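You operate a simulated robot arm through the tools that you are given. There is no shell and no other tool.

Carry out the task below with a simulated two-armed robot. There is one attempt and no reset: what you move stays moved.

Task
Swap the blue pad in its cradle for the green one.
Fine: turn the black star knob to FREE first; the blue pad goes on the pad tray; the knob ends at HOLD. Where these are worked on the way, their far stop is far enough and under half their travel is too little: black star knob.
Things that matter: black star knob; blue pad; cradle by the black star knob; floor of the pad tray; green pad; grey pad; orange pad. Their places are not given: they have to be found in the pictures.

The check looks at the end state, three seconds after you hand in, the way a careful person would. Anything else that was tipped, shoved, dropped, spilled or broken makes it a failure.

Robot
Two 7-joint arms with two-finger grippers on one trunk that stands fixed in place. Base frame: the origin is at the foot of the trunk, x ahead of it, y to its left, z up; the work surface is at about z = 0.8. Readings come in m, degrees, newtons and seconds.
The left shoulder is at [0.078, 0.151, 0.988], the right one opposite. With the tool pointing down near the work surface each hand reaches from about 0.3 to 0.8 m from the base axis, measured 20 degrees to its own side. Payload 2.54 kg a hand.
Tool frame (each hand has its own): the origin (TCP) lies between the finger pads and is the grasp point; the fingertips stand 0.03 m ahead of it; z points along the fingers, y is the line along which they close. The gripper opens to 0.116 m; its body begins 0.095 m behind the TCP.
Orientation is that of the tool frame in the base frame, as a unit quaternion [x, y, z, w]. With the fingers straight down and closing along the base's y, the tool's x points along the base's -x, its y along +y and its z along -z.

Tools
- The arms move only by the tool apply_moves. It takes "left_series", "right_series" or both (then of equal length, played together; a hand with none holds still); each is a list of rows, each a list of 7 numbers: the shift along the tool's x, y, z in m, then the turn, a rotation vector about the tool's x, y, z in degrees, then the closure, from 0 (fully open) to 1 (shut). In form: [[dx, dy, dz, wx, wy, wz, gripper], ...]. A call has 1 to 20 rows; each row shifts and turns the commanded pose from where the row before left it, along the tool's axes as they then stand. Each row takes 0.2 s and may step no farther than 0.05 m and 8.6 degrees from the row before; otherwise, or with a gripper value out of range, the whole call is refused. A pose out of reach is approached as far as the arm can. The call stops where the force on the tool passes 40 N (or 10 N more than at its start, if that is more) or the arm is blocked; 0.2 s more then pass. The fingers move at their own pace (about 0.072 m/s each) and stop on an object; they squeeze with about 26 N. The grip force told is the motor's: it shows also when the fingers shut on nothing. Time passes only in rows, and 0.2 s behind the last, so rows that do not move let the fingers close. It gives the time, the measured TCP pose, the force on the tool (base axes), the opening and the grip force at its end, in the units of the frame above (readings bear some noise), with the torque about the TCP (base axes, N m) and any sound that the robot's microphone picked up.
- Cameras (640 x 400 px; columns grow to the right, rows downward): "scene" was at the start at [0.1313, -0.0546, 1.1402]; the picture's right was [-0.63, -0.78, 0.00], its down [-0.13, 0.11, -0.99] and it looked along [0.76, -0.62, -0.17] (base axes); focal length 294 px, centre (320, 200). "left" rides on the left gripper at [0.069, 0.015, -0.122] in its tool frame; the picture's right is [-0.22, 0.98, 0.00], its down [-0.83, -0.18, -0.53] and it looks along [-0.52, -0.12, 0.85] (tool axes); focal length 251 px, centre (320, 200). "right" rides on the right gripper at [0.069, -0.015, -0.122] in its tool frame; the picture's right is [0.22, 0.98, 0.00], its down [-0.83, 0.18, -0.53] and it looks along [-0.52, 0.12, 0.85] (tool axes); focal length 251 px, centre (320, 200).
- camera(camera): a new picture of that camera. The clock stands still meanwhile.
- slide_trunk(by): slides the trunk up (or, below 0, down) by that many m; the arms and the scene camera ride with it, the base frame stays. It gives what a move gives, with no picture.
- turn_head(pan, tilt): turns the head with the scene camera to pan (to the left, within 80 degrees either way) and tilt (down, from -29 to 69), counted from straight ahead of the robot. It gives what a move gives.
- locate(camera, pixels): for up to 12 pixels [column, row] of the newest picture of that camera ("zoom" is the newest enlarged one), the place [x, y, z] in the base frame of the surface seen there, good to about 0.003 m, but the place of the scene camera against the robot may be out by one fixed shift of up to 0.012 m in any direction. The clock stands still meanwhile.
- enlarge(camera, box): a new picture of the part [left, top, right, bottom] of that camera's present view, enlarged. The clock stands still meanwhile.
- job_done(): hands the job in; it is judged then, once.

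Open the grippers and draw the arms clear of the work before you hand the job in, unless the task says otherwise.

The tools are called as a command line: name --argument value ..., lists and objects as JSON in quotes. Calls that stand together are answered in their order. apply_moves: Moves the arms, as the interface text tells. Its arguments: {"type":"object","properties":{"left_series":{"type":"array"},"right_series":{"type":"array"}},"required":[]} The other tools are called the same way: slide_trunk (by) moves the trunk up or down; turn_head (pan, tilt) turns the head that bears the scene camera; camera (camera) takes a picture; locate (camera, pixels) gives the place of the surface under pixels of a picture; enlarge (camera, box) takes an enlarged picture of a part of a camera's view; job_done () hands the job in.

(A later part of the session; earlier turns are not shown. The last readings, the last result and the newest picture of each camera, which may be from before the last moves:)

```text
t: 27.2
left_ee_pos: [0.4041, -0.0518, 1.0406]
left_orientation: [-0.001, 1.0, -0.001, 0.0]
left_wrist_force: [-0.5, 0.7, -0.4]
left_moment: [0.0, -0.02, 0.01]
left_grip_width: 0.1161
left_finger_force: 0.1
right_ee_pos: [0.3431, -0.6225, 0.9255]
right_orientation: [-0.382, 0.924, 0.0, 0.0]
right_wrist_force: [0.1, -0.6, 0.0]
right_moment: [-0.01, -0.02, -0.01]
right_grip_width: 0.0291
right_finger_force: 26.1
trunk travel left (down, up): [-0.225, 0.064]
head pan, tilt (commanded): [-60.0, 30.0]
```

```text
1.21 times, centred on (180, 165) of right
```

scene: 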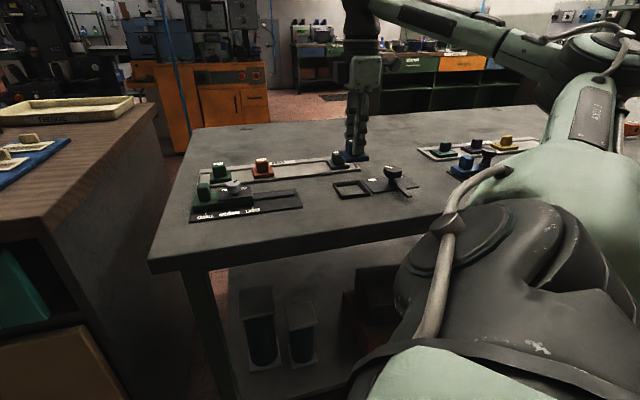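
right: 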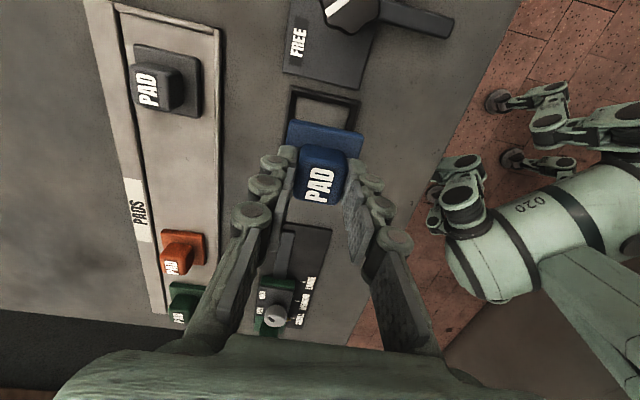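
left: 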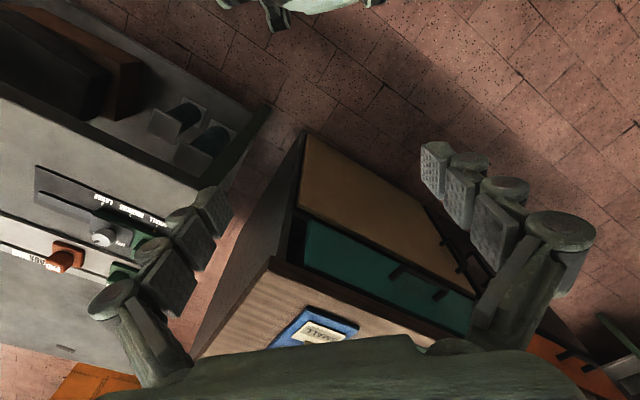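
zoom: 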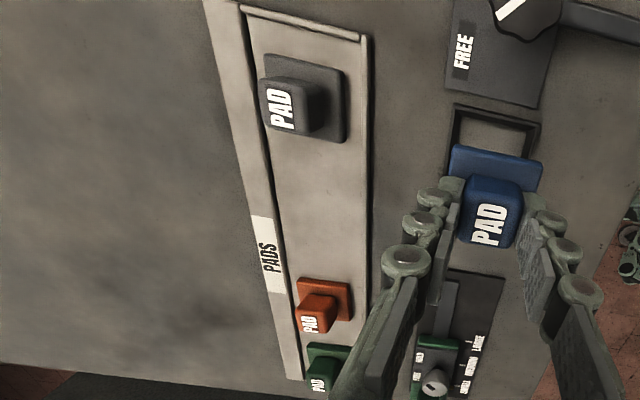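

Tray floor is at z≈0.802 and its inner width spans tool y from about -0.177 to -0.099. I carry the blue pad to the gap between orange and grey, staying at height.

apply_moves --right_series '[[-0.0206, -0.033, 0, 0, 0, 0, 0.95], [-0.0206, -0.033, 0, 0, 0, 0, 0.95], [-0.0206, -0.033, 0, 0, 0, 0, 0.95], [-0.0206, -0.033, 0, 0, 0, 0, 0.95], [0, 0, 0.02, 0, 0, 0, 0.95], [0, 0, 0, 0, 0, 0, 0.95]]'

camera --camera "right"

enlarge --camera "scene" --box '[180, 110, 380, 235]'

```text
t: 28.6
left_ee_pos: [0.4049, -0.0527, 1.0402]
left_orientation: [-0.001, 1.0, 0.0, -0.001]
left_wrist_force: [-0.4, -0.2, -0.5]
left_moment: [0.05, 0.05, -0.02]
left_grip_width: 0.116
left_finger_force: 0.0
right_ee_pos: [0.4986, -0.6577, 0.9037]
right_orientation: [-0.382, 0.924, 0.001, 0.0]
right_wrist_force: [0.0, -0.4, -1.0]
right_moment: [0.05, -0.01, 0.01]
right_grip_width: 0.0289
right_finger_force: 26.3
trunk travel left (down, up): [-0.225, 0.064]
head pan, tilt (commanded): [-60.0, 30.0]
```

```text
taken
```

right: 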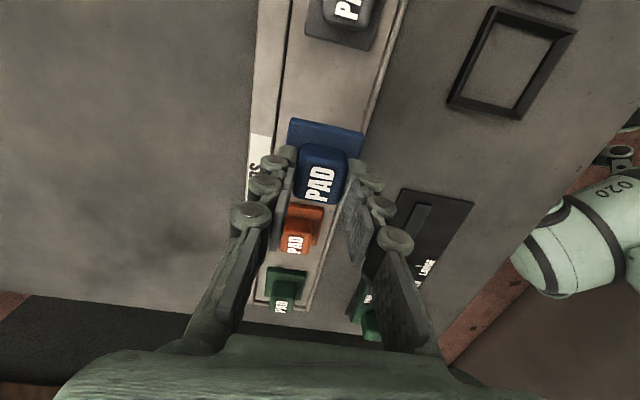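

```text
3.20 times, centred on (280, 172) of scene
```

zoom: 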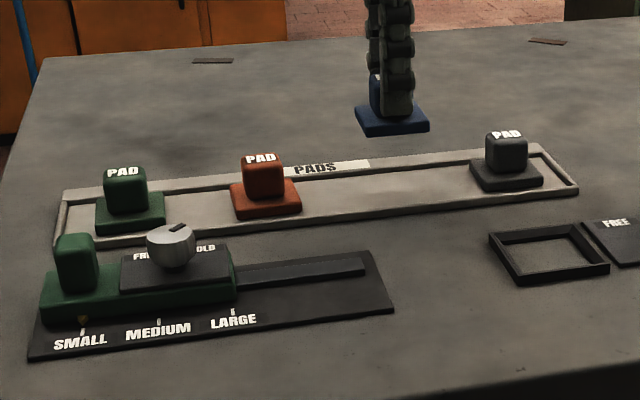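

I check the tray edges relative to the tool here, before lowering.

locate --camera "right" --pixels '[[287, 90], [300, 90], [372, 90], [384, 90], [278, 90], [340, 40], [312, 40], [370, 45], [320, 230], [305, 240], [320, 100], [260, 120]]'

enlarge --camera "right" --box '[220, 0, 420, 320]'

```text
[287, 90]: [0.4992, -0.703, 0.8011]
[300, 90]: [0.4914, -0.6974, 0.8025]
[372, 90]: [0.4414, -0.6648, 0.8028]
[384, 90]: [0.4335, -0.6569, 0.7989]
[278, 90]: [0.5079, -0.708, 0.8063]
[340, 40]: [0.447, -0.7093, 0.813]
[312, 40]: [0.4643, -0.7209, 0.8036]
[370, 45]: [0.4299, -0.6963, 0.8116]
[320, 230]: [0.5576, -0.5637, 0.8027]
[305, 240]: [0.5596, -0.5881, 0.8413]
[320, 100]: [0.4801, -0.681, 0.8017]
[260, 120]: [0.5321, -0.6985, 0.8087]
```

```text
1.25 times, centred on (320, 160) of right
```

zoom: 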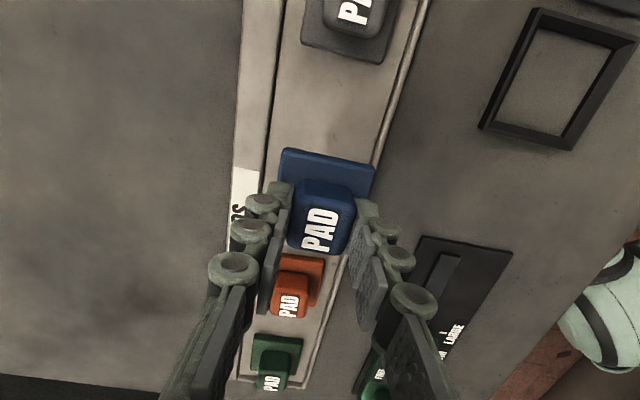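

Tray centre line lies at w≈0.8175 and the pad is right over it, midway between orange and grey. I lower it: 0.053 m then fine steps.

apply_moves --right_series '[[0, 0, 0.02, 0, 0, 0, 0.95], [0, 0, 0.02, 0, 0, 0, 0.95], [0, 0, 0.013, 0, 0, 0, 0.95], [0, 0, 0, 0, 0, 0, 0.95], [0, 0, 0.0015, 0, 0, 0, 0.95], [0, 0, 0.0015, 0, 0, 0, 0.95], [0, 0, 0, 0, 0, 0, 0.95]]'

enlarge --camera "scene" --box '[220, 120, 380, 220]'

```text
t: 30.2
left_ee_pos: [0.4044, -0.0523, 1.0402]
left_orientation: [-0.001, 1.0, 0.0, 0.0]
left_wrist_force: [-0.1, 0.4, 1.4]
left_moment: [0.02, -0.01, -0.03]
left_grip_width: 0.1162
left_finger_force: 0.1
right_ee_pos: [0.4972, -0.658, 0.8484]
right_orientation: [-0.383, 0.924, 0.0, 0.0]
right_wrist_force: [-0.5, 0.2, 0.2]
right_moment: [0.04, 0.0, -0.01]
right_grip_width: 0.0288
right_finger_force: 26.4
trunk travel left (down, up): [-0.225, 0.064]
head pan, tilt (commanded): [-60.0, 30.0]
```

```text
4.00 times, centred on (300, 170) of scene
```

zoom: 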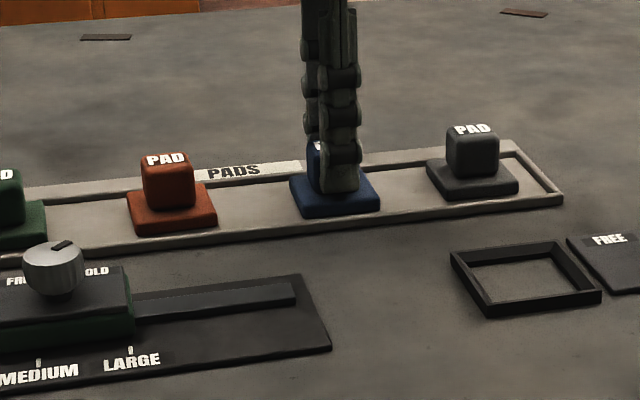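

No contact yet at z≈0.848. I step down in 1 mm steps until the force shows contact.

apply_moves --right_series '[[0, 0, 0.001, 0, 0, 0, 0.95], [0, 0, 0.001, 0, 0, 0, 0.95], [0, 0, 0, 0, 0, 0, 0.95]]'

```text
t: 31.0
left_ee_pos: [0.4032, -0.0518, 1.0416]
left_orientation: [-0.001, 1.0, -0.001, 0.0]
left_wrist_force: [-0.4, -0.1, 0.0]
left_moment: [-0.02, -0.02, 0.04]
left_grip_width: 0.116
left_finger_force: 0.0
right_ee_pos: [0.4966, -0.6574, 0.8483]
right_orientation: [-0.383, 0.924, -0.001, 0.0]
right_wrist_force: [0.2, -2.0, 4.9]
right_moment: [0.1, 0.01, -0.01]
right_grip_width: 0.0289
right_finger_force: 25.9
trunk travel left (down, up): [-0.225, 0.064]
head pan, tilt (commanded): [-60.0, 30.0]
```

Contact (4.9 N up) at z≈0.848. I release the blue pad and rise.

apply_moves --right_series '[[0, 0, 0, 0, 0, 0, 0.7], [0, 0, 0, 0, 0, 0, 0.4], [0, 0, 0, 0, 0, 0, 0.4], [0, 0, 0, 0, 0, 0, 0.4], [0, 0, -0.02, 0, 0, 0, 0.4], [0, 0, -0.03, 0, 0, 0, 0.4], [0, 0, -0.03, 0, 0, 0, 0.4], [0, 0, 0, 0, 0, 0, 0.4]]'

camera --camera "right"

enlarge --camera "scene" --box '[180, 110, 380, 235]'

```text
t: 32.8
left_ee_pos: [0.4049, -0.0518, 1.0404]
left_orientation: [-0.001, 1.0, 0.0, 0.0]
left_wrist_force: [0.1, -0.8, -0.7]
left_moment: [-0.01, 0.02, -0.03]
left_grip_width: 0.1161
left_finger_force: 0.1
right_ee_pos: [0.4972, -0.6592, 0.9258]
right_orientation: [-0.384, 0.923, 0.001, 0.0]
right_wrist_force: [-0.7, 0.1, 0.7]
right_moment: [-0.02, -0.03, 0.03]
right_grip_width: 0.0695
right_finger_force: 0.1
trunk travel left (down, up): [-0.225, 0.064]
head pan, tilt (commanded): [-60.0, 30.0]
```

```text
taken
```

right: 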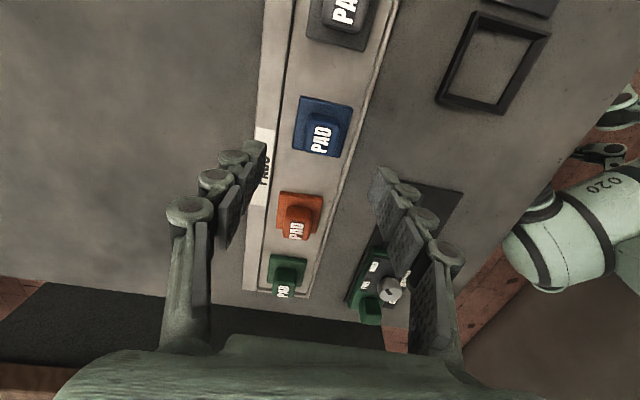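

```text
3.20 times, centred on (280, 172) of scene
```

zoom: 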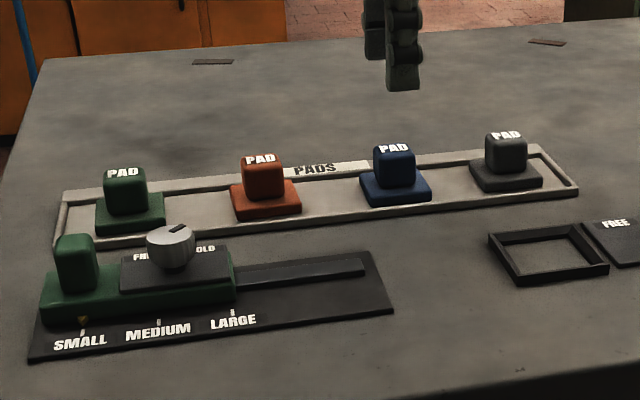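

The blue pad stands in the tray. Now I locate the green pad at about (285,275) in the hand view.

locate --camera "right" --pixels '[[284, 292], [287, 262], [290, 270], [300, 262], [275, 262], [297, 230], [301, 205], [320, 140], [370, 310], [390, 290], [276, 280], [300, 280]]'

enlarge --camera "right" --box '[230, 220, 390, 320]'

```text
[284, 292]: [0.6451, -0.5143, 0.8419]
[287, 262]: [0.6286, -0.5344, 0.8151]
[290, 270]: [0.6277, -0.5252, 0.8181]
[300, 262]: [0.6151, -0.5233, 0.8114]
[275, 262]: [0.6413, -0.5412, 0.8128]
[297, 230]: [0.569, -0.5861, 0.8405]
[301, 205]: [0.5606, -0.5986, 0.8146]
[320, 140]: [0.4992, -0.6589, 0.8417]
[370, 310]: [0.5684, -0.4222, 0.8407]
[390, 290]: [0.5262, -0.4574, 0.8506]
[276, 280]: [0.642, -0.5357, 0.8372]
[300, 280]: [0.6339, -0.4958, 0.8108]
```

```text
4.00 times, centred on (310, 270) of right
```

zoom: 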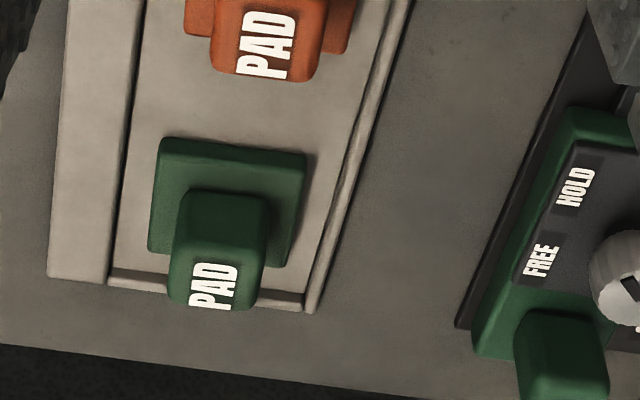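

Green pad centre computed at about (0.635,-0.523), 0.194 m ahead along tool -x. I move there at height and look again.

apply_moves --right_series '[[-0.038, 0, 0, 0, 0, 0, 0.4], [-0.038, 0, 0, 0, 0, 0, 0.4], [-0.038, 0, 0, 0, 0, 0, 0.4], [-0.038, 0, 0, 0, 0, 0, 0.4], [-0.038, -0.001, 0, 0, 0, 0, 0.4], [0, 0, 0.013, 0, 0, 0, 0.4], [0, 0, 0, 0, 0, 0, 0.4]]'

camera --camera "right"

enlarge --camera "right" --box '[220, 80, 420, 205]'

enlarge --camera "scene" --box '[150, 90, 350, 215]'

```text
t: 34.4
left_ee_pos: [0.4032, -0.0513, 1.0403]
left_orientation: [0.0, 1.0, 0.0, 0.001]
left_wrist_force: [-0.2, -0.6, -0.8]
left_moment: [0.0, -0.03, 0.01]
left_grip_width: 0.116
left_finger_force: 0.0
right_ee_pos: [0.6325, -0.5222, 0.9127]
right_orientation: [-0.382, 0.924, 0.001, 0.002]
right_wrist_force: [-0.4, 0.3, 0.4]
right_moment: [0.02, -0.03, 0.01]
right_grip_width: 0.0697
right_finger_force: 0.1
trunk travel left (down, up): [-0.225, 0.064]
head pan, tilt (commanded): [-60.0, 30.0]
```

```text
taken
```

right: 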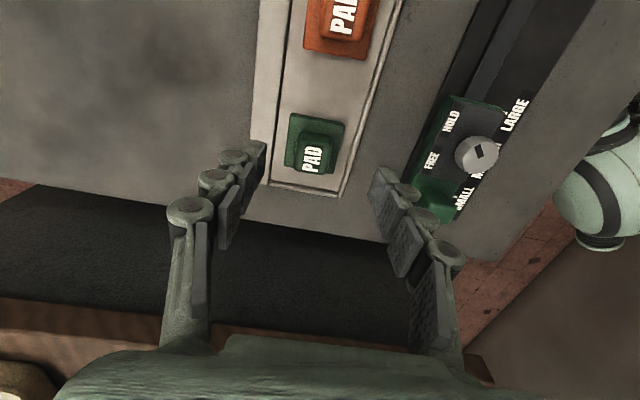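

```text
3.20 times, centred on (320, 142) of right
```

zoom: 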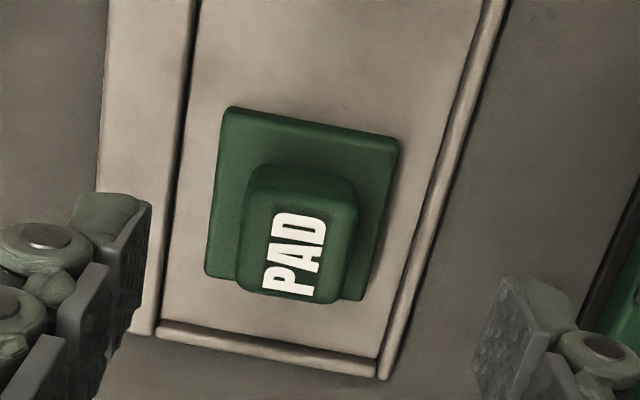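

```text
3.20 times, centred on (250, 152) of scene
```

zoom: 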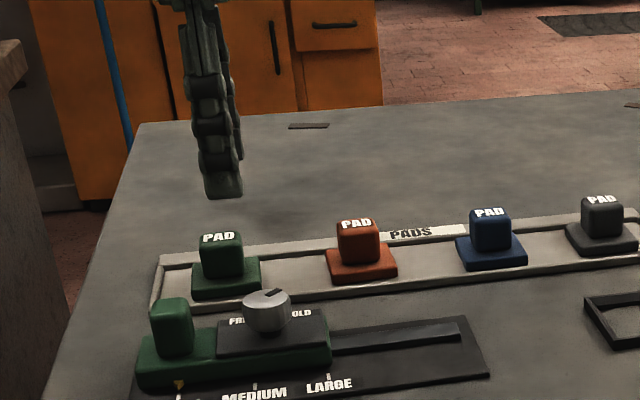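

Green plate corners give its centre at tool offset (-0.011,-0.003) and yaw within 1–2° of the tool. I correct, descend to z≈0.848 and check before closing.

apply_moves --right_series '[[-0.011, -0.0027, 0.01, 0, 0, 0, 0.4], [0, 0, 0.02, 0, 0, 0, 0.4], [0, 0, 0.02, 0, 0, 0, 0.4], [0, 0, 0.0147, 0, 0, 0, 0.4], [0, 0, 0, 0, 0, 0, 0.4], [0, 0, 0, 0, 0, 0, 0.4]]'

enlarge --camera "right" --box '[240, 95, 400, 215]'

enlarge --camera "scene" --box '[150, 110, 310, 210]'

```text
t: 35.8
left_ee_pos: [0.4036, -0.0517, 1.0409]
left_orientation: [-0.001, 1.0, 0.0, -0.001]
left_wrist_force: [0.2, 0.3, -0.3]
left_moment: [0.0, 0.0, 0.03]
left_grip_width: 0.1159
left_finger_force: 0.0
right_ee_pos: [0.6407, -0.5179, 0.8493]
right_orientation: [-0.383, 0.924, 0.0, 0.0]
right_wrist_force: [-0.1, 0.2, 0.5]
right_moment: [0.0, -0.02, -0.01]
right_grip_width: 0.0698
right_finger_force: 0.1
trunk travel left (down, up): [-0.225, 0.064]
head pan, tilt (commanded): [-60.0, 30.0]
```

```text
3.33 times, centred on (320, 155) of right
```

zoom: 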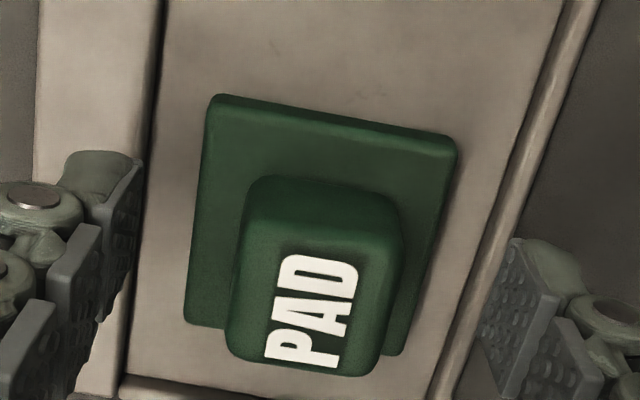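

```text
4.00 times, centred on (230, 160) of scene
```

zoom: 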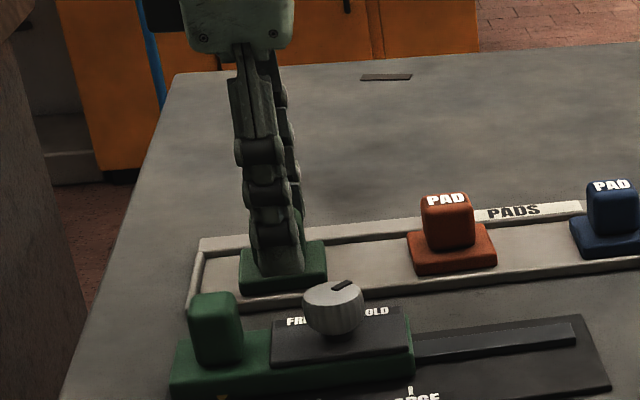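

Compared with the same stage on the blue pad, the green one sits ~3 mm further along tool -x and ~1.5 mm along +y. I correct that, close, and check.

apply_moves --right_series '[[-0.003, 0.0015, 0.001, 0, 0, 0, 0.4], [0, 0, 0, 0, 0, 0, 0.4], [0, 0, 0, 0, 0, 0, 0.6], [0, 0, 0, 0, 0, 0, 0.8], [0, 0, 0, 0, 0, 0, 0.95], [0, 0, 0, 0, 0, 0, 0.95], [0, 0, 0, 0, 0, 0, 0.95]]'

enlarge --camera "right" --box '[240, 95, 400, 215]'

```text
t: 37.4
left_ee_pos: [0.4046, -0.0514, 1.0408]
left_orientation: [-0.001, 1.0, 0.0, 0.0]
left_wrist_force: [-0.3, -0.5, -0.3]
left_moment: [0.02, -0.01, -0.02]
left_grip_width: 0.1161
left_finger_force: 0.0
right_ee_pos: [0.6413, -0.5145, 0.8473]
right_orientation: [-0.382, 0.924, 0.001, 0.0]
right_wrist_force: [1.0, -0.7, -0.8]
right_moment: [0.03, -0.04, -0.06]
right_grip_width: 0.0289
right_finger_force: 26.2
trunk travel left (down, up): [-0.225, 0.064]
head pan, tilt (commanded): [-60.0, 30.0]
```

```text
3.33 times, centred on (320, 155) of right
```

zoom: 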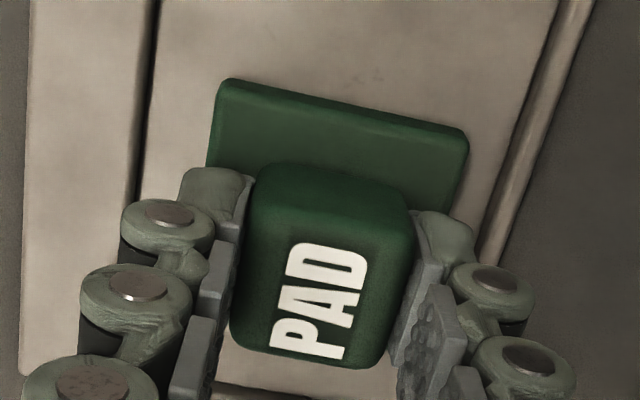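

Gripped at 0.0289 m with negligible side force; the pad looks seated in the fingers like the blue one did. I lift it.

apply_moves --right_series '[[0, 0, -0.004, 0, 0, 0, 0.95], [0, 0, -0.006, 0, 0, 0, 0.95], [0, 0, -0.015, 0, 0, 0, 0.95], [0, 0, -0.025, 0, 0, 0, 0.95], [0, 0, -0.03, 0, 0, 0, 0.95], [0, 0, 0, 0, 0, 0, 0.95]]'

camera --camera "right"

camera --camera "scene"

```text
t: 38.8
left_ee_pos: [0.4045, -0.0512, 1.0409]
left_orientation: [-0.001, 1.0, 0.0, 0.0]
left_wrist_force: [-0.2, 0.4, -0.4]
left_moment: [0.01, -0.02, 0.0]
left_grip_width: 0.1161
left_finger_force: 0.0
right_ee_pos: [0.6408, -0.5139, 0.9279]
right_orientation: [-0.383, 0.924, 0.0, 0.0]
right_wrist_force: [1.0, -0.3, -2.0]
right_moment: [0.02, -0.01, 0.02]
right_grip_width: 0.0288
right_finger_force: 26.3
trunk travel left (down, up): [-0.225, 0.064]
head pan, tilt (commanded): [-60.0, 30.0]
```

```text
taken
```

right: 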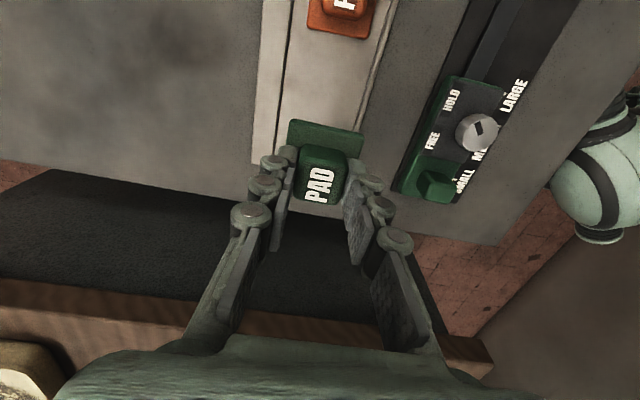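

```text
taken
```

scene: 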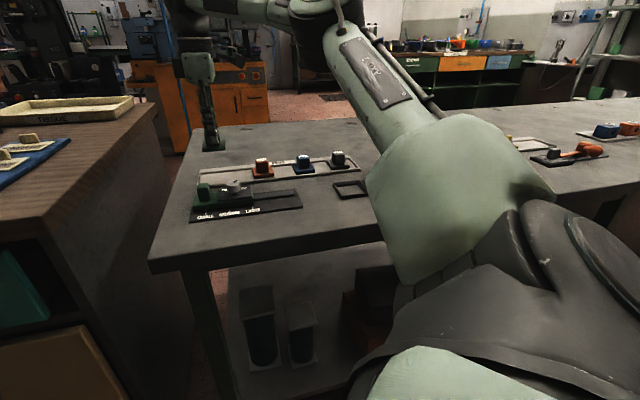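

The green pad is held as the blue was (plate corners near (291,120) and (363,133)). I carry it at height to above the empty cradle.

apply_moves --right_series '[[0.0358, 0.0166, 0, 0, 0, 0, 0.95], [0.0358, 0.0166, 0, 0, 0, 0, 0.95], [0.0358, 0.0166, 0, 0, 0, 0, 0.95], [0.0358, 0.0166, 0, 0, 0, 0, 0.95], [0.0358, 0.0166, 0, 0, 0, 0, 0.95], [0.0358, 0.0166, 0, 0, 0, 0, 0.95], [0.0358, 0.0166, 0, 0, 0, 0, 0.95], [0.0361, 0.0164, 0, 0, 0, 0, 0.95], [0, 0, 0, 0, 0, 0, 0.95], [0, 0, 0, 0, 0, 0, 0.95]]'

camera --camera "right"

enlarge --camera "scene" --box '[280, 120, 440, 220]'

```text
t: 41.0
left_ee_pos: [0.4038, -0.0518, 1.0394]
left_orientation: [-0.001, 1.0, 0.0, 0.001]
left_wrist_force: [-0.9, 0.1, 0.0]
left_moment: [0.04, 0.01, 0.01]
left_grip_width: 0.1161
left_finger_force: 0.1
right_ee_pos: [0.3448, -0.6258, 0.9276]
right_orientation: [-0.382, 0.924, 0.0, 0.0]
right_wrist_force: [0.7, -0.2, -0.8]
right_moment: [0.01, 0.0, -0.01]
right_grip_width: 0.0288
right_finger_force: 26.2
trunk travel left (down, up): [-0.225, 0.064]
head pan, tilt (commanded): [-60.0, 30.0]
```

```text
taken
```

right: 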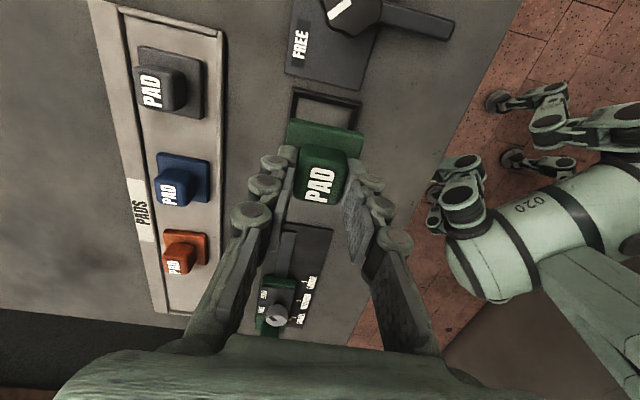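

```text
4.00 times, centred on (360, 170) of scene
```

zoom: 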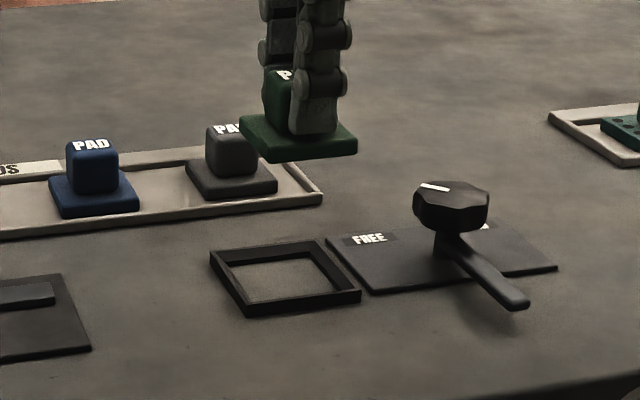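

The cradle shows behind the pad at (294–362, 88–130). I enlarge to measure its corners against the tool.

enlarge --camera "right" --box '[240, 60, 400, 160]'

```text
4.00 times, centred on (320, 110) of right
```

zoom: 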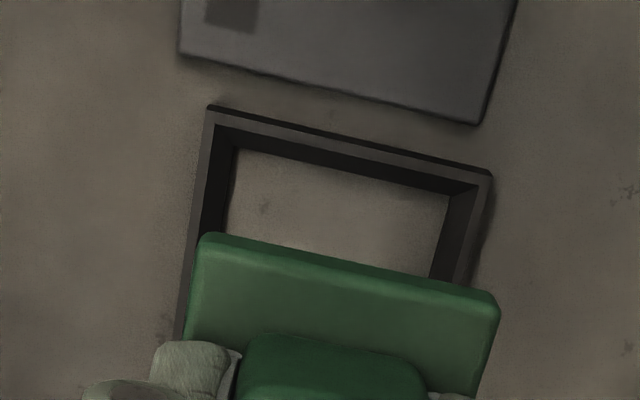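

I locate the rim and floor of the cradle and the pad's plate edge in this zoom.

locate --camera "zoom" --pixels '[[222, 118], [350, 147], [480, 178], [210, 110], [488, 174], [240, 155], [442, 200], [340, 200], [195, 220], [462, 270], [340, 262], [340, 320]]'

```text
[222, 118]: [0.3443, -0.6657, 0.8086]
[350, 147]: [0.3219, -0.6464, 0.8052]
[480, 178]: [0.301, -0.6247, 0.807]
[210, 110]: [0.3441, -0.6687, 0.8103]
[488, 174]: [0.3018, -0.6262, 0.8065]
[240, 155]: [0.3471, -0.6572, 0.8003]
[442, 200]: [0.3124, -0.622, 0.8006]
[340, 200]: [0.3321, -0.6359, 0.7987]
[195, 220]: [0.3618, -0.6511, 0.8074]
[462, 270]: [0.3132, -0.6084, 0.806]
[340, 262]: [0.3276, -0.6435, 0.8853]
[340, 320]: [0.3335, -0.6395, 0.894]
```

Projecting the corners: cradle centre is about (-0.002,+0.002) and the pad centre about (+0.0015,+0.0008) relative to the TCP, so I shift by (-0.0033,+0.0016) and lower to just above the rim.

apply_moves --right_series '[[-0.0033, 0.0016, 0, 0, 0, 0, 0.95], [0, 0, 0.02, 0, 0, 0, 0.95], [0, 0, 0.02, 0, 0, 0, 0.95], [0, 0, 0.02, 0, 0, 0, 0.95], [0, 0, 0.008, 0, 0, 0, 0.95], [0, 0, 0, 0, 0, 0, 0.95], [0, 0, 0, 0, 0, 0, 0.95]]'

enlarge --camera "right" --box '[224, 95, 416, 215]'

enlarge --camera "scene" --box '[310, 150, 406, 210]'

```text
t: 42.6
left_ee_pos: [0.4039, -0.0523, 1.0414]
left_orientation: [-0.001, 1.0, 0.0, 0.0]
left_wrist_force: [-0.8, 0.2, -0.1]
left_moment: [-0.01, -0.01, 0.02]
left_grip_width: 0.1162
left_finger_force: 0.1
right_ee_pos: [0.3475, -0.6223, 0.8603]
right_orientation: [-0.382, 0.924, 0.0, -0.001]
right_wrist_force: [-1.1, 0.0, -0.9]
right_moment: [0.01, -0.01, -0.02]
right_grip_width: 0.029
right_finger_force: 26.6
trunk travel left (down, up): [-0.225, 0.064]
head pan, tilt (commanded): [-60.0, 30.0]
```

```text
3.33 times, centred on (320, 155) of right
```

zoom: 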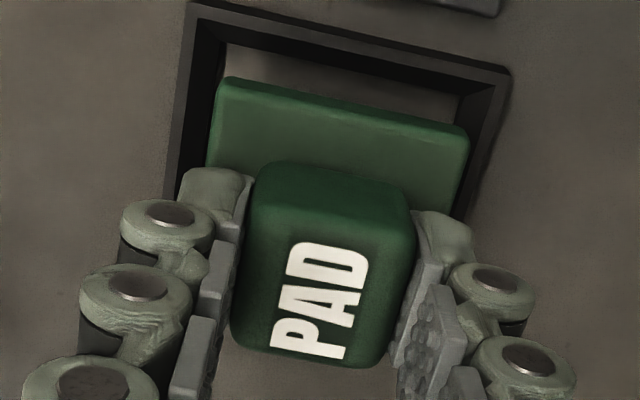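

```text
6.67 times, centred on (358, 180) of scene
```

zoom: 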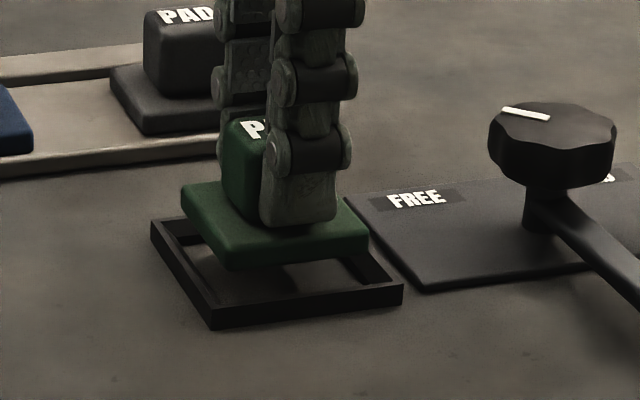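

Pad plate centre (0.0018,0.0003) and cradle centre (0.0021,0.0006) agree within 1 mm, like the blue had. I lower 11 mm and then in 1 mm steps.

apply_moves --right_series '[[0.0005, 0, 0.004, 0, 0, 0, 0.95], [0, 0, 0.004, 0, 0, 0, 0.95], [0, 0, 0.003, 0, 0, 0, 0.95], [0, 0, 0, 0, 0, 0, 0.95], [0, 0, 0, 0, 0, 0, 0.95]]'

enlarge --camera "scene" --box '[310, 150, 406, 210]'

enlarge --camera "right" --box '[224, 95, 416, 215]'

```text
t: 43.8
left_ee_pos: [0.4035, -0.0515, 1.0408]
left_orientation: [-0.001, 1.0, 0.001, 0.0]
left_wrist_force: [-0.3, -1.0, 0.2]
left_moment: [0.01, 0.01, 0.0]
left_grip_width: 0.116
left_finger_force: 0.0
right_ee_pos: [0.3458, -0.6214, 0.8494]
right_orientation: [-0.383, 0.924, -0.001, 0.0]
right_wrist_force: [-0.3, -0.1, 0.0]
right_moment: [0.0, -0.01, -0.02]
right_grip_width: 0.0289
right_finger_force: 26.3
trunk travel left (down, up): [-0.225, 0.064]
head pan, tilt (commanded): [-60.0, 30.0]
```

```text
6.67 times, centred on (358, 180) of scene
```

zoom: 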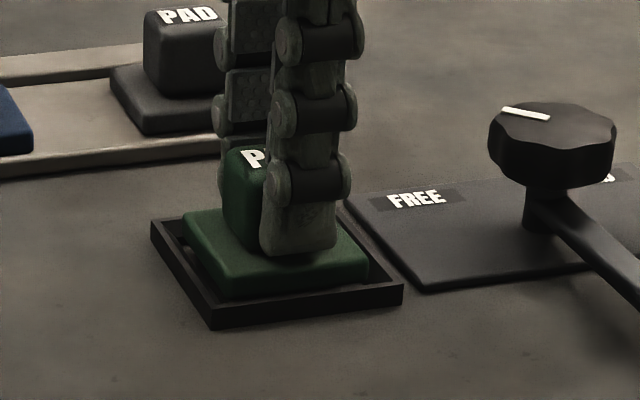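

```text
3.33 times, centred on (320, 155) of right
```

zoom: 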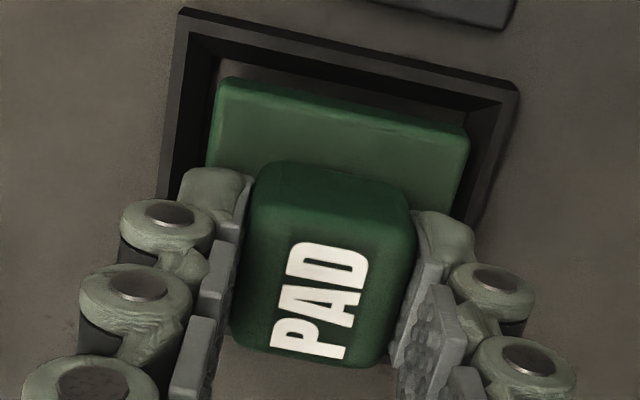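

The pad is inside the frame with no contact force. I continue down in 1 mm steps.

apply_moves --right_series '[[0, 0, 0.001, 0, 0, 0, 0.95], [0, 0, 0.001, 0, 0, 0, 0.95], [0, 0, 0.001, 0, 0, 0, 0.95], [0, 0, 0, 0, 0, 0, 0.95]]'

```text
t: 44.8
left_ee_pos: [0.4041, -0.0521, 1.041]
left_orientation: [-0.001, 1.0, 0.0, 0.0]
left_wrist_force: [0.0, 0.0, 1.0]
left_moment: [-0.01, 0.01, 0.02]
left_grip_width: 0.116
left_finger_force: 0.1
right_ee_pos: [0.3461, -0.6215, 0.8465]
right_orientation: [-0.383, 0.924, 0.0, 0.0]
right_wrist_force: [-0.2, 1.4, -0.3]
right_moment: [0.0, 0.0, 0.0]
right_grip_width: 0.0292
right_finger_force: 26.1
trunk travel left (down, up): [-0.225, 0.064]
head pan, tilt (commanded): [-60.0, 30.0]
```

Still no contact at 0.8465; I go down 2 mm more.

apply_moves --right_series '[[0, 0, 0.001, 0, 0, 0, 0.95], [0, 0, 0.001, 0, 0, 0, 0.95], [0, 0, 0, 0, 0, 0, 0.95]]'

enlarge --camera "scene" --box '[310, 150, 406, 210]'

```text
t: 45.6
left_ee_pos: [0.4036, -0.0513, 1.0417]
left_orientation: [-0.001, 1.0, 0.0, 0.0]
left_wrist_force: [0.4, -0.1, -0.3]
left_moment: [0.03, 0.03, 0.0]
left_grip_width: 0.116
left_finger_force: 0.0
right_ee_pos: [0.3477, -0.622, 0.8446]
right_orientation: [-0.382, 0.924, 0.0, 0.0]
right_wrist_force: [0.9, 0.2, -0.9]
right_moment: [-0.03, -0.03, -0.01]
right_grip_width: 0.0289
right_finger_force: 25.8
trunk travel left (down, up): [-0.225, 0.064]
head pan, tilt (commanded): [-60.0, 30.0]
```

```text
6.67 times, centred on (358, 180) of scene
```

zoom: 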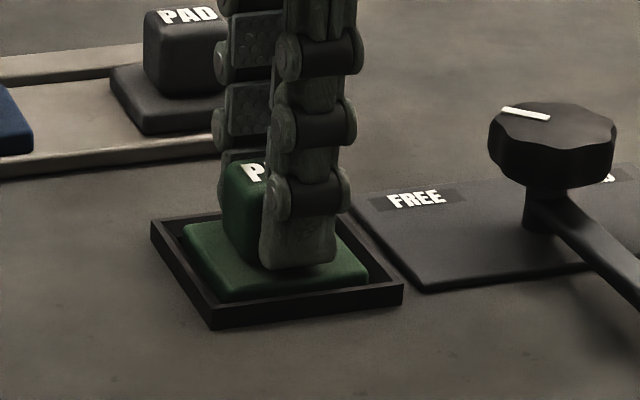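

No contact yet; one or two mm more.

apply_moves --right_series '[[0, 0, 0.001, 0, 0, 0, 0.95], [0, 0, 0, 0, 0, 0, 0.95]]'

```text
t: 46.2
left_ee_pos: [0.4032, -0.051, 1.0413]
left_orientation: [-0.001, 1.0, -0.001, 0.0]
left_wrist_force: [-0.9, -0.2, -1.3]
left_moment: [0.02, 0.01, -0.01]
left_grip_width: 0.1159
left_finger_force: 0.1
right_ee_pos: [0.346, -0.6203, 0.8443]
right_orientation: [-0.383, 0.924, 0.0, 0.001]
right_wrist_force: [0.5, -0.6, 2.2]
right_moment: [0.01, -0.02, -0.01]
right_grip_width: 0.029
right_finger_force: 26.6
trunk travel left (down, up): [-0.225, 0.064]
head pan, tilt (commanded): [-60.0, 30.0]
```

A first contact (2.2 N up). I press 0.7 mm more to confirm seating, then release and rise.

apply_moves --right_series '[[0, 0, 0.0007, 0, 0, 0, 0.95], [0, 0, 0, 0, 0, 0, 0.95]]'

```text
t: 46.8
left_ee_pos: [0.4047, -0.0515, 1.041]
left_orientation: [-0.002, 1.0, -0.001, 0.0]
left_wrist_force: [-0.7, 1.1, -1.0]
left_moment: [0.0, -0.02, 0.01]
left_grip_width: 0.1158
left_finger_force: 0.1
right_ee_pos: [0.3471, -0.6227, 0.8451]
right_orientation: [-0.383, 0.924, -0.001, 0.0]
right_wrist_force: [1.2, -2.2, 7.3]
right_moment: [0.13, -0.14, -0.01]
right_grip_width: 0.029
right_finger_force: 26.4
trunk travel left (down, up): [-0.225, 0.064]
head pan, tilt (commanded): [-60.0, 30.0]
```

Now 7.3 N upward: the pad is seated on the cradle floor. I open and rise straight up.

apply_moves --right_series '[[0, 0, 0, 0, 0, 0, 0.7], [0, 0, 0, 0, 0, 0, 0.4], [0, 0, 0, 0, 0, 0, 0.4], [0, 0, 0, 0, 0, 0, 0.4], [0, 0, -0.02, 0, 0, 0, 0.4], [0, 0, -0.03, 0, 0, 0, 0.4], [0, 0, -0.03, 0, 0, 0, 0.4], [0, 0, 0, 0, 0, 0, 0.4]]'

enlarge --camera "right" --box '[220, 60, 420, 185]'

enlarge --camera "scene" --box '[300, 140, 428, 220]'

```text
t: 48.6
left_ee_pos: [0.4044, -0.0507, 1.0409]
left_orientation: [0.0, 1.0, 0.0, -0.001]
left_wrist_force: [0.9, -0.2, -0.5]
left_moment: [0.01, -0.01, -0.05]
left_grip_width: 0.1158
left_finger_force: 0.1
right_ee_pos: [0.3466, -0.6222, 0.9236]
right_orientation: [-0.382, 0.924, 0.001, -0.001]
right_wrist_force: [0.3, -0.5, 0.2]
right_moment: [-0.01, -0.02, -0.01]
right_grip_width: 0.0695
right_finger_force: 0.1
trunk travel left (down, up): [-0.225, 0.064]
head pan, tilt (commanded): [-60.0, 30.0]
```

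```text
3.20 times, centred on (320, 122) of right
```

zoom: 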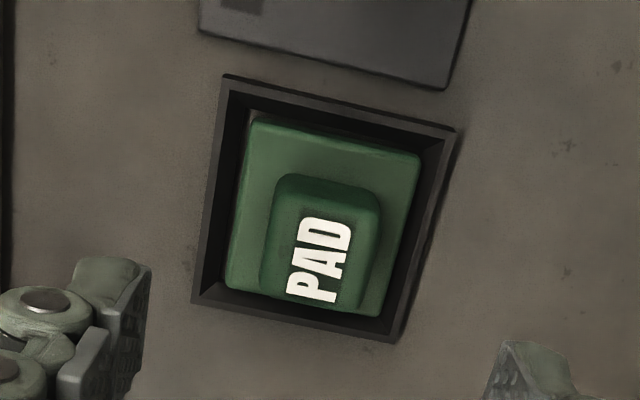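

```text
5.00 times, centred on (364, 180) of scene
```

zoom: 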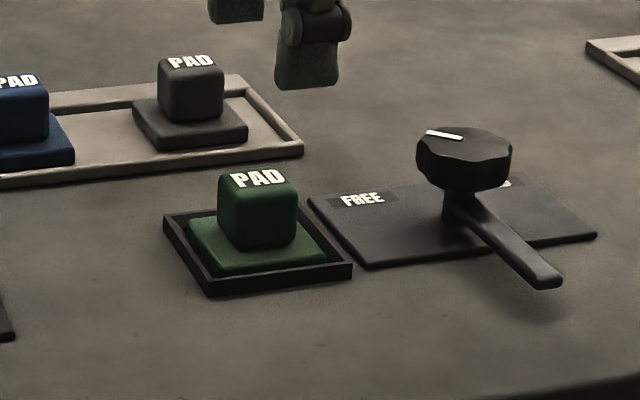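

The green pad is seated and square. Now I move back over the knob centre (0.2765,-0.693).

apply_moves --right_series '[[0.0333, -0.0003, 0, 0, 0, 0, 0.4], [0.0333, -0.0003, 0, 0, 0, 0, 0.4], [0.0333, -0.0002, 0, 0, 0, 0, 0.4], [0, 0, 0.02, 0, 0, 0, 0.4], [0, 0, 0.015, 0, 0, 0, 0.4], [0, 0, 0, 0, 0, 0, 0.4], [0, 0, 0, 0, 0, 0, 0.4]]'

enlarge --camera "right" --box '[220, 95, 420, 220]'

enlarge --camera "scene" --box '[325, 120, 453, 200]'

```text
t: 50.2
left_ee_pos: [0.4032, -0.052, 1.0406]
left_orientation: [0.0, 1.0, 0.0, 0.001]
left_wrist_force: [0.1, -0.2, 0.3]
left_moment: [0.02, -0.01, 0.0]
left_grip_width: 0.1159
left_finger_force: 0.2
right_ee_pos: [0.2772, -0.6925, 0.8862]
right_orientation: [-0.383, 0.924, 0.0, 0.0]
right_wrist_force: [0.4, -0.4, -0.5]
right_moment: [-0.01, 0.0, 0.01]
right_grip_width: 0.0698
right_finger_force: 0.1
trunk travel left (down, up): [-0.225, 0.064]
head pan, tilt (commanded): [-60.0, 30.0]
```

```text
3.20 times, centred on (320, 158) of right
```

zoom: 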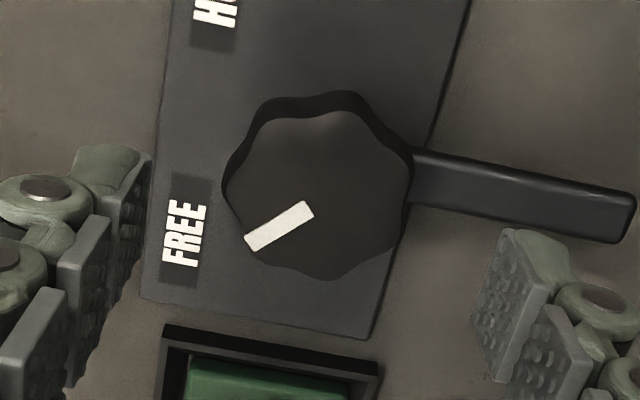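

```text
5.00 times, centred on (389, 160) of scene
```

zoom: 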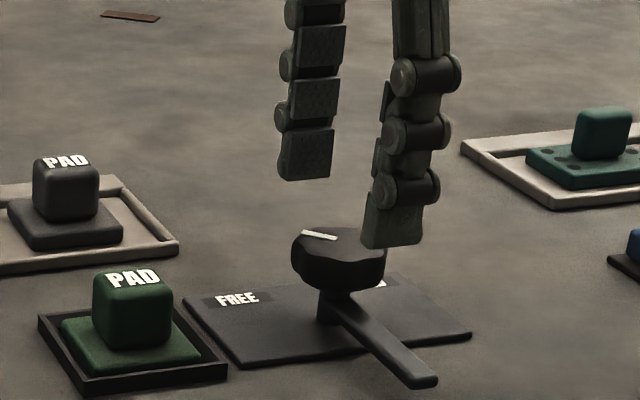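

The knob centre is about 3.5 mm toward tool +x. I correct, descend to z≈0.856 and close on the head.

apply_moves --right_series '[[0.0035, 0, 0.01, 0, 0, -3, 0.4], [0, 0, 0.01, 0, 0, 0, 0.4], [0, 0, 0.01, 0, 0, 0, 0.4], [0, 0, 0, 0, 0, 0, 0.4], [0, 0, 0, 0, 0, 0, 0.6], [0, 0, 0, 0, 0, 0, 0.75], [0, 0, 0, 0, 0, 0, 0.9], [0, 0, 0, 0, 0, 0, 0.9], [0, 0, 0, 0, 0, 0, 0.9]]'

enlarge --camera "right" --box '[220, 95, 420, 220]'

enlarge --camera "scene" --box '[325, 120, 453, 200]'

```text
t: 52.2
left_ee_pos: [0.404, -0.0529, 1.0411]
left_orientation: [-0.001, 1.0, -0.001, 0.0]
left_wrist_force: [0.3, -0.1, 0.0]
left_moment: [-0.01, -0.02, 0.02]
left_grip_width: 0.1161
left_finger_force: 0.0
right_ee_pos: [0.2739, -0.6961, 0.8582]
right_orientation: [-0.407, 0.913, 0.0, 0.0]
right_wrist_force: [2.0, -1.7, 0.1]
right_moment: [-0.06, -0.04, 0.0]
right_grip_width: 0.0401
right_finger_force: 45.2
trunk travel left (down, up): [-0.225, 0.064]
head pan, tilt (commanded): [-60.0, 30.0]
```

```text
3.20 times, centred on (320, 158) of right
```

zoom: 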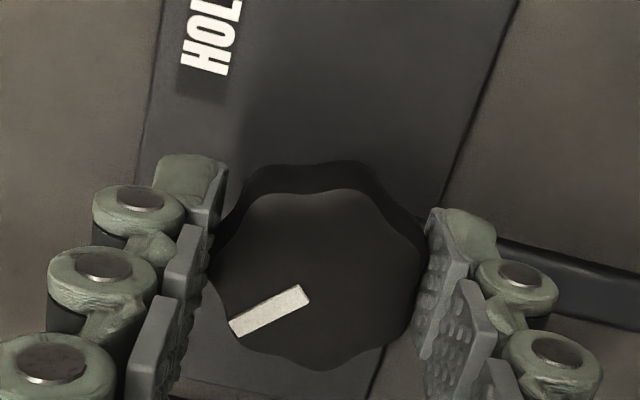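

```text
5.00 times, centred on (389, 160) of scene
```

zoom: 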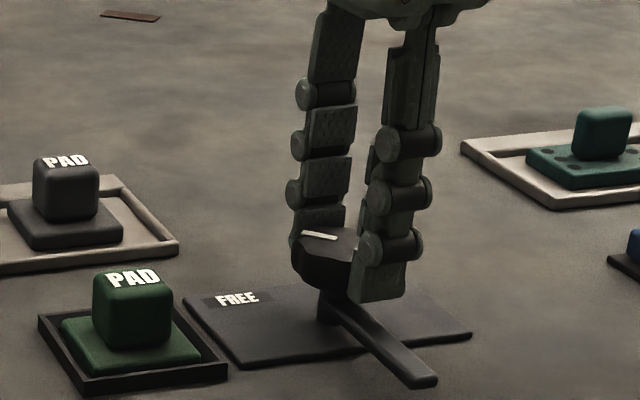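

Gripped centrally (0.040 m, ~2 N). I turn clockwise from above (positive about tool z) 60° first.

apply_moves --right_series '[[0, 0, 0, 0, 0, 6, 0.9], [0, 0, 0, 0, 0, 6, 0.9], [0, 0, 0, 0, 0, 6, 0.9], [0, 0, 0, 0, 0, 6, 0.9], [0, 0, 0, 0, 0, 6, 0.9], [0, 0, 0, 0, 0, 6, 0.9], [0, 0, 0, 0, 0, 6, 0.9], [0, 0, 0, 0, 0, 6, 0.9], [0, 0, 0, 0, 0, 6, 0.9], [0, 0, 0, 0, 0, 0, 0.9]]'

camera --camera "right"

enlarge --camera "scene" --box '[325, 120, 453, 200]'

```text
t: 54.4
left_ee_pos: [0.4039, -0.0524, 1.0417]
left_orientation: [-0.001, 1.0, 0.0, 0.0]
left_wrist_force: [-0.1, -0.7, -0.8]
left_moment: [0.01, 0.03, 0.01]
left_grip_width: 0.116
left_finger_force: 0.1
right_ee_pos: [0.2731, -0.6932, 0.8564]
right_orientation: [0.05, 0.999, 0.002, -0.002]
right_wrist_force: [-11.8, 24.4, -14.1]
right_moment: [0.34, 0.01, 0.04]
right_grip_width: 0.04
right_finger_force: 45.7
trunk travel left (down, up): [-0.225, 0.064]
head pan, tilt (commanded): [-60.0, 30.0]
```

```text
taken
```

right: 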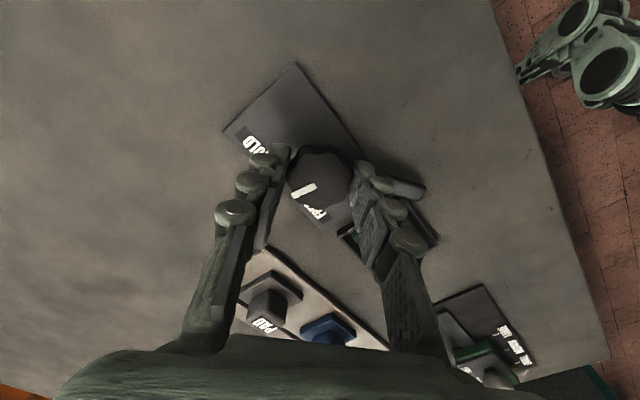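

```text
5.00 times, centred on (389, 160) of scene
```

zoom: 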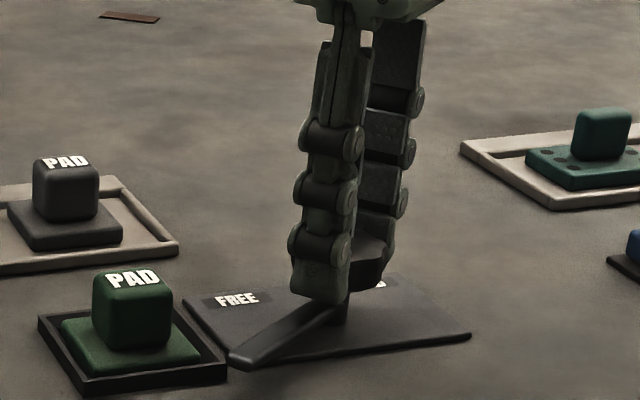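

Turned 54°; off-centre force has built to ~30 N (toward -x,+y). I relieve it by shifting the command about (-1,+2) mm, then read again.

apply_moves --right_series '[[0.0006, 0.001, 0.0005, 0, 0, 0, 0.9], [0.0006, 0.001, 0.0005, 0, 0, 0, 0.9], [0, 0, 0, 0, 0, 0, 0.9]]'

```text
t: 55.2
left_ee_pos: [0.405, -0.0521, 1.0403]
left_orientation: [-0.001, 1.0, -0.001, 0.0]
left_wrist_force: [0.6, -0.1, 0.6]
left_moment: [-0.01, 0.02, -0.02]
left_grip_width: 0.116
left_finger_force: 0.1
right_ee_pos: [0.2742, -0.6924, 0.8576]
right_orientation: [0.052, 0.999, 0.0, 0.001]
right_wrist_force: [0.4, 11.8, -5.9]
right_moment: [0.55, 0.88, 0.04]
right_grip_width: 0.0399
right_finger_force: 44.9
trunk travel left (down, up): [-0.225, 0.064]
head pan, tilt (commanded): [-60.0, 30.0]
```

Forces dropped to ~13 N. I turn 20° more with a small +y relief.

apply_moves --right_series '[[0, 0.0005, 0, 0, 0, 5, 0.9], [0, 0.0005, 0, 0, 0, 5, 0.9], [0, 0, 0, 0, 0, 5, 0.9], [0, 0, 0, 0, 0, 5, 0.9], [0, 0, 0, 0, 0, 0, 0.9]]'

enlarge --camera "scene" --box '[325, 120, 453, 200]'

camera --camera "right"

```text
t: 56.4
left_ee_pos: [0.4044, -0.051, 1.0399]
left_orientation: [0.0, 1.0, 0.0, 0.0]
left_wrist_force: [-0.6, -0.2, 0.2]
left_moment: [0.03, 0.01, 0.0]
left_grip_width: 0.1159
left_finger_force: 0.0
right_ee_pos: [0.2741, -0.6918, 0.8556]
right_orientation: [0.225, 0.974, 0.0, 0.001]
right_wrist_force: [4.1, 5.3, -4.6]
right_moment: [-0.43, -0.77, 0.03]
right_grip_width: 0.0399
right_finger_force: 45.2
trunk travel left (down, up): [-0.225, 0.064]
head pan, tilt (commanded): [-60.0, 30.0]
```

```text
5.00 times, centred on (389, 160) of scene
```

zoom: 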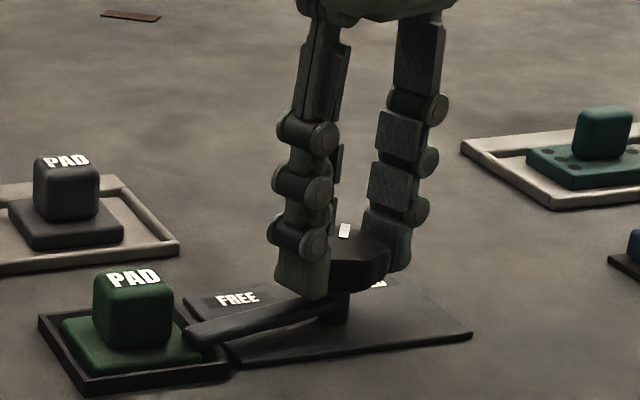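

```text
taken
```

right: 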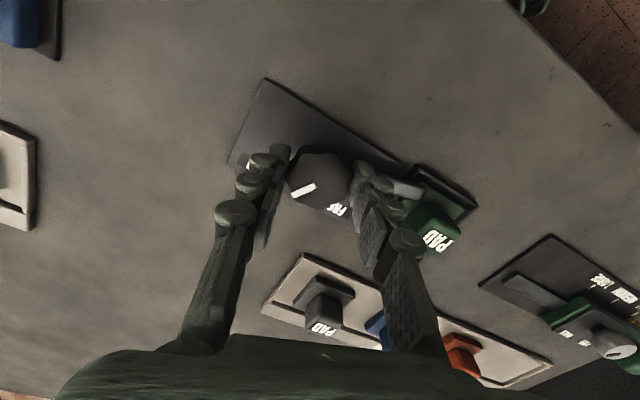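

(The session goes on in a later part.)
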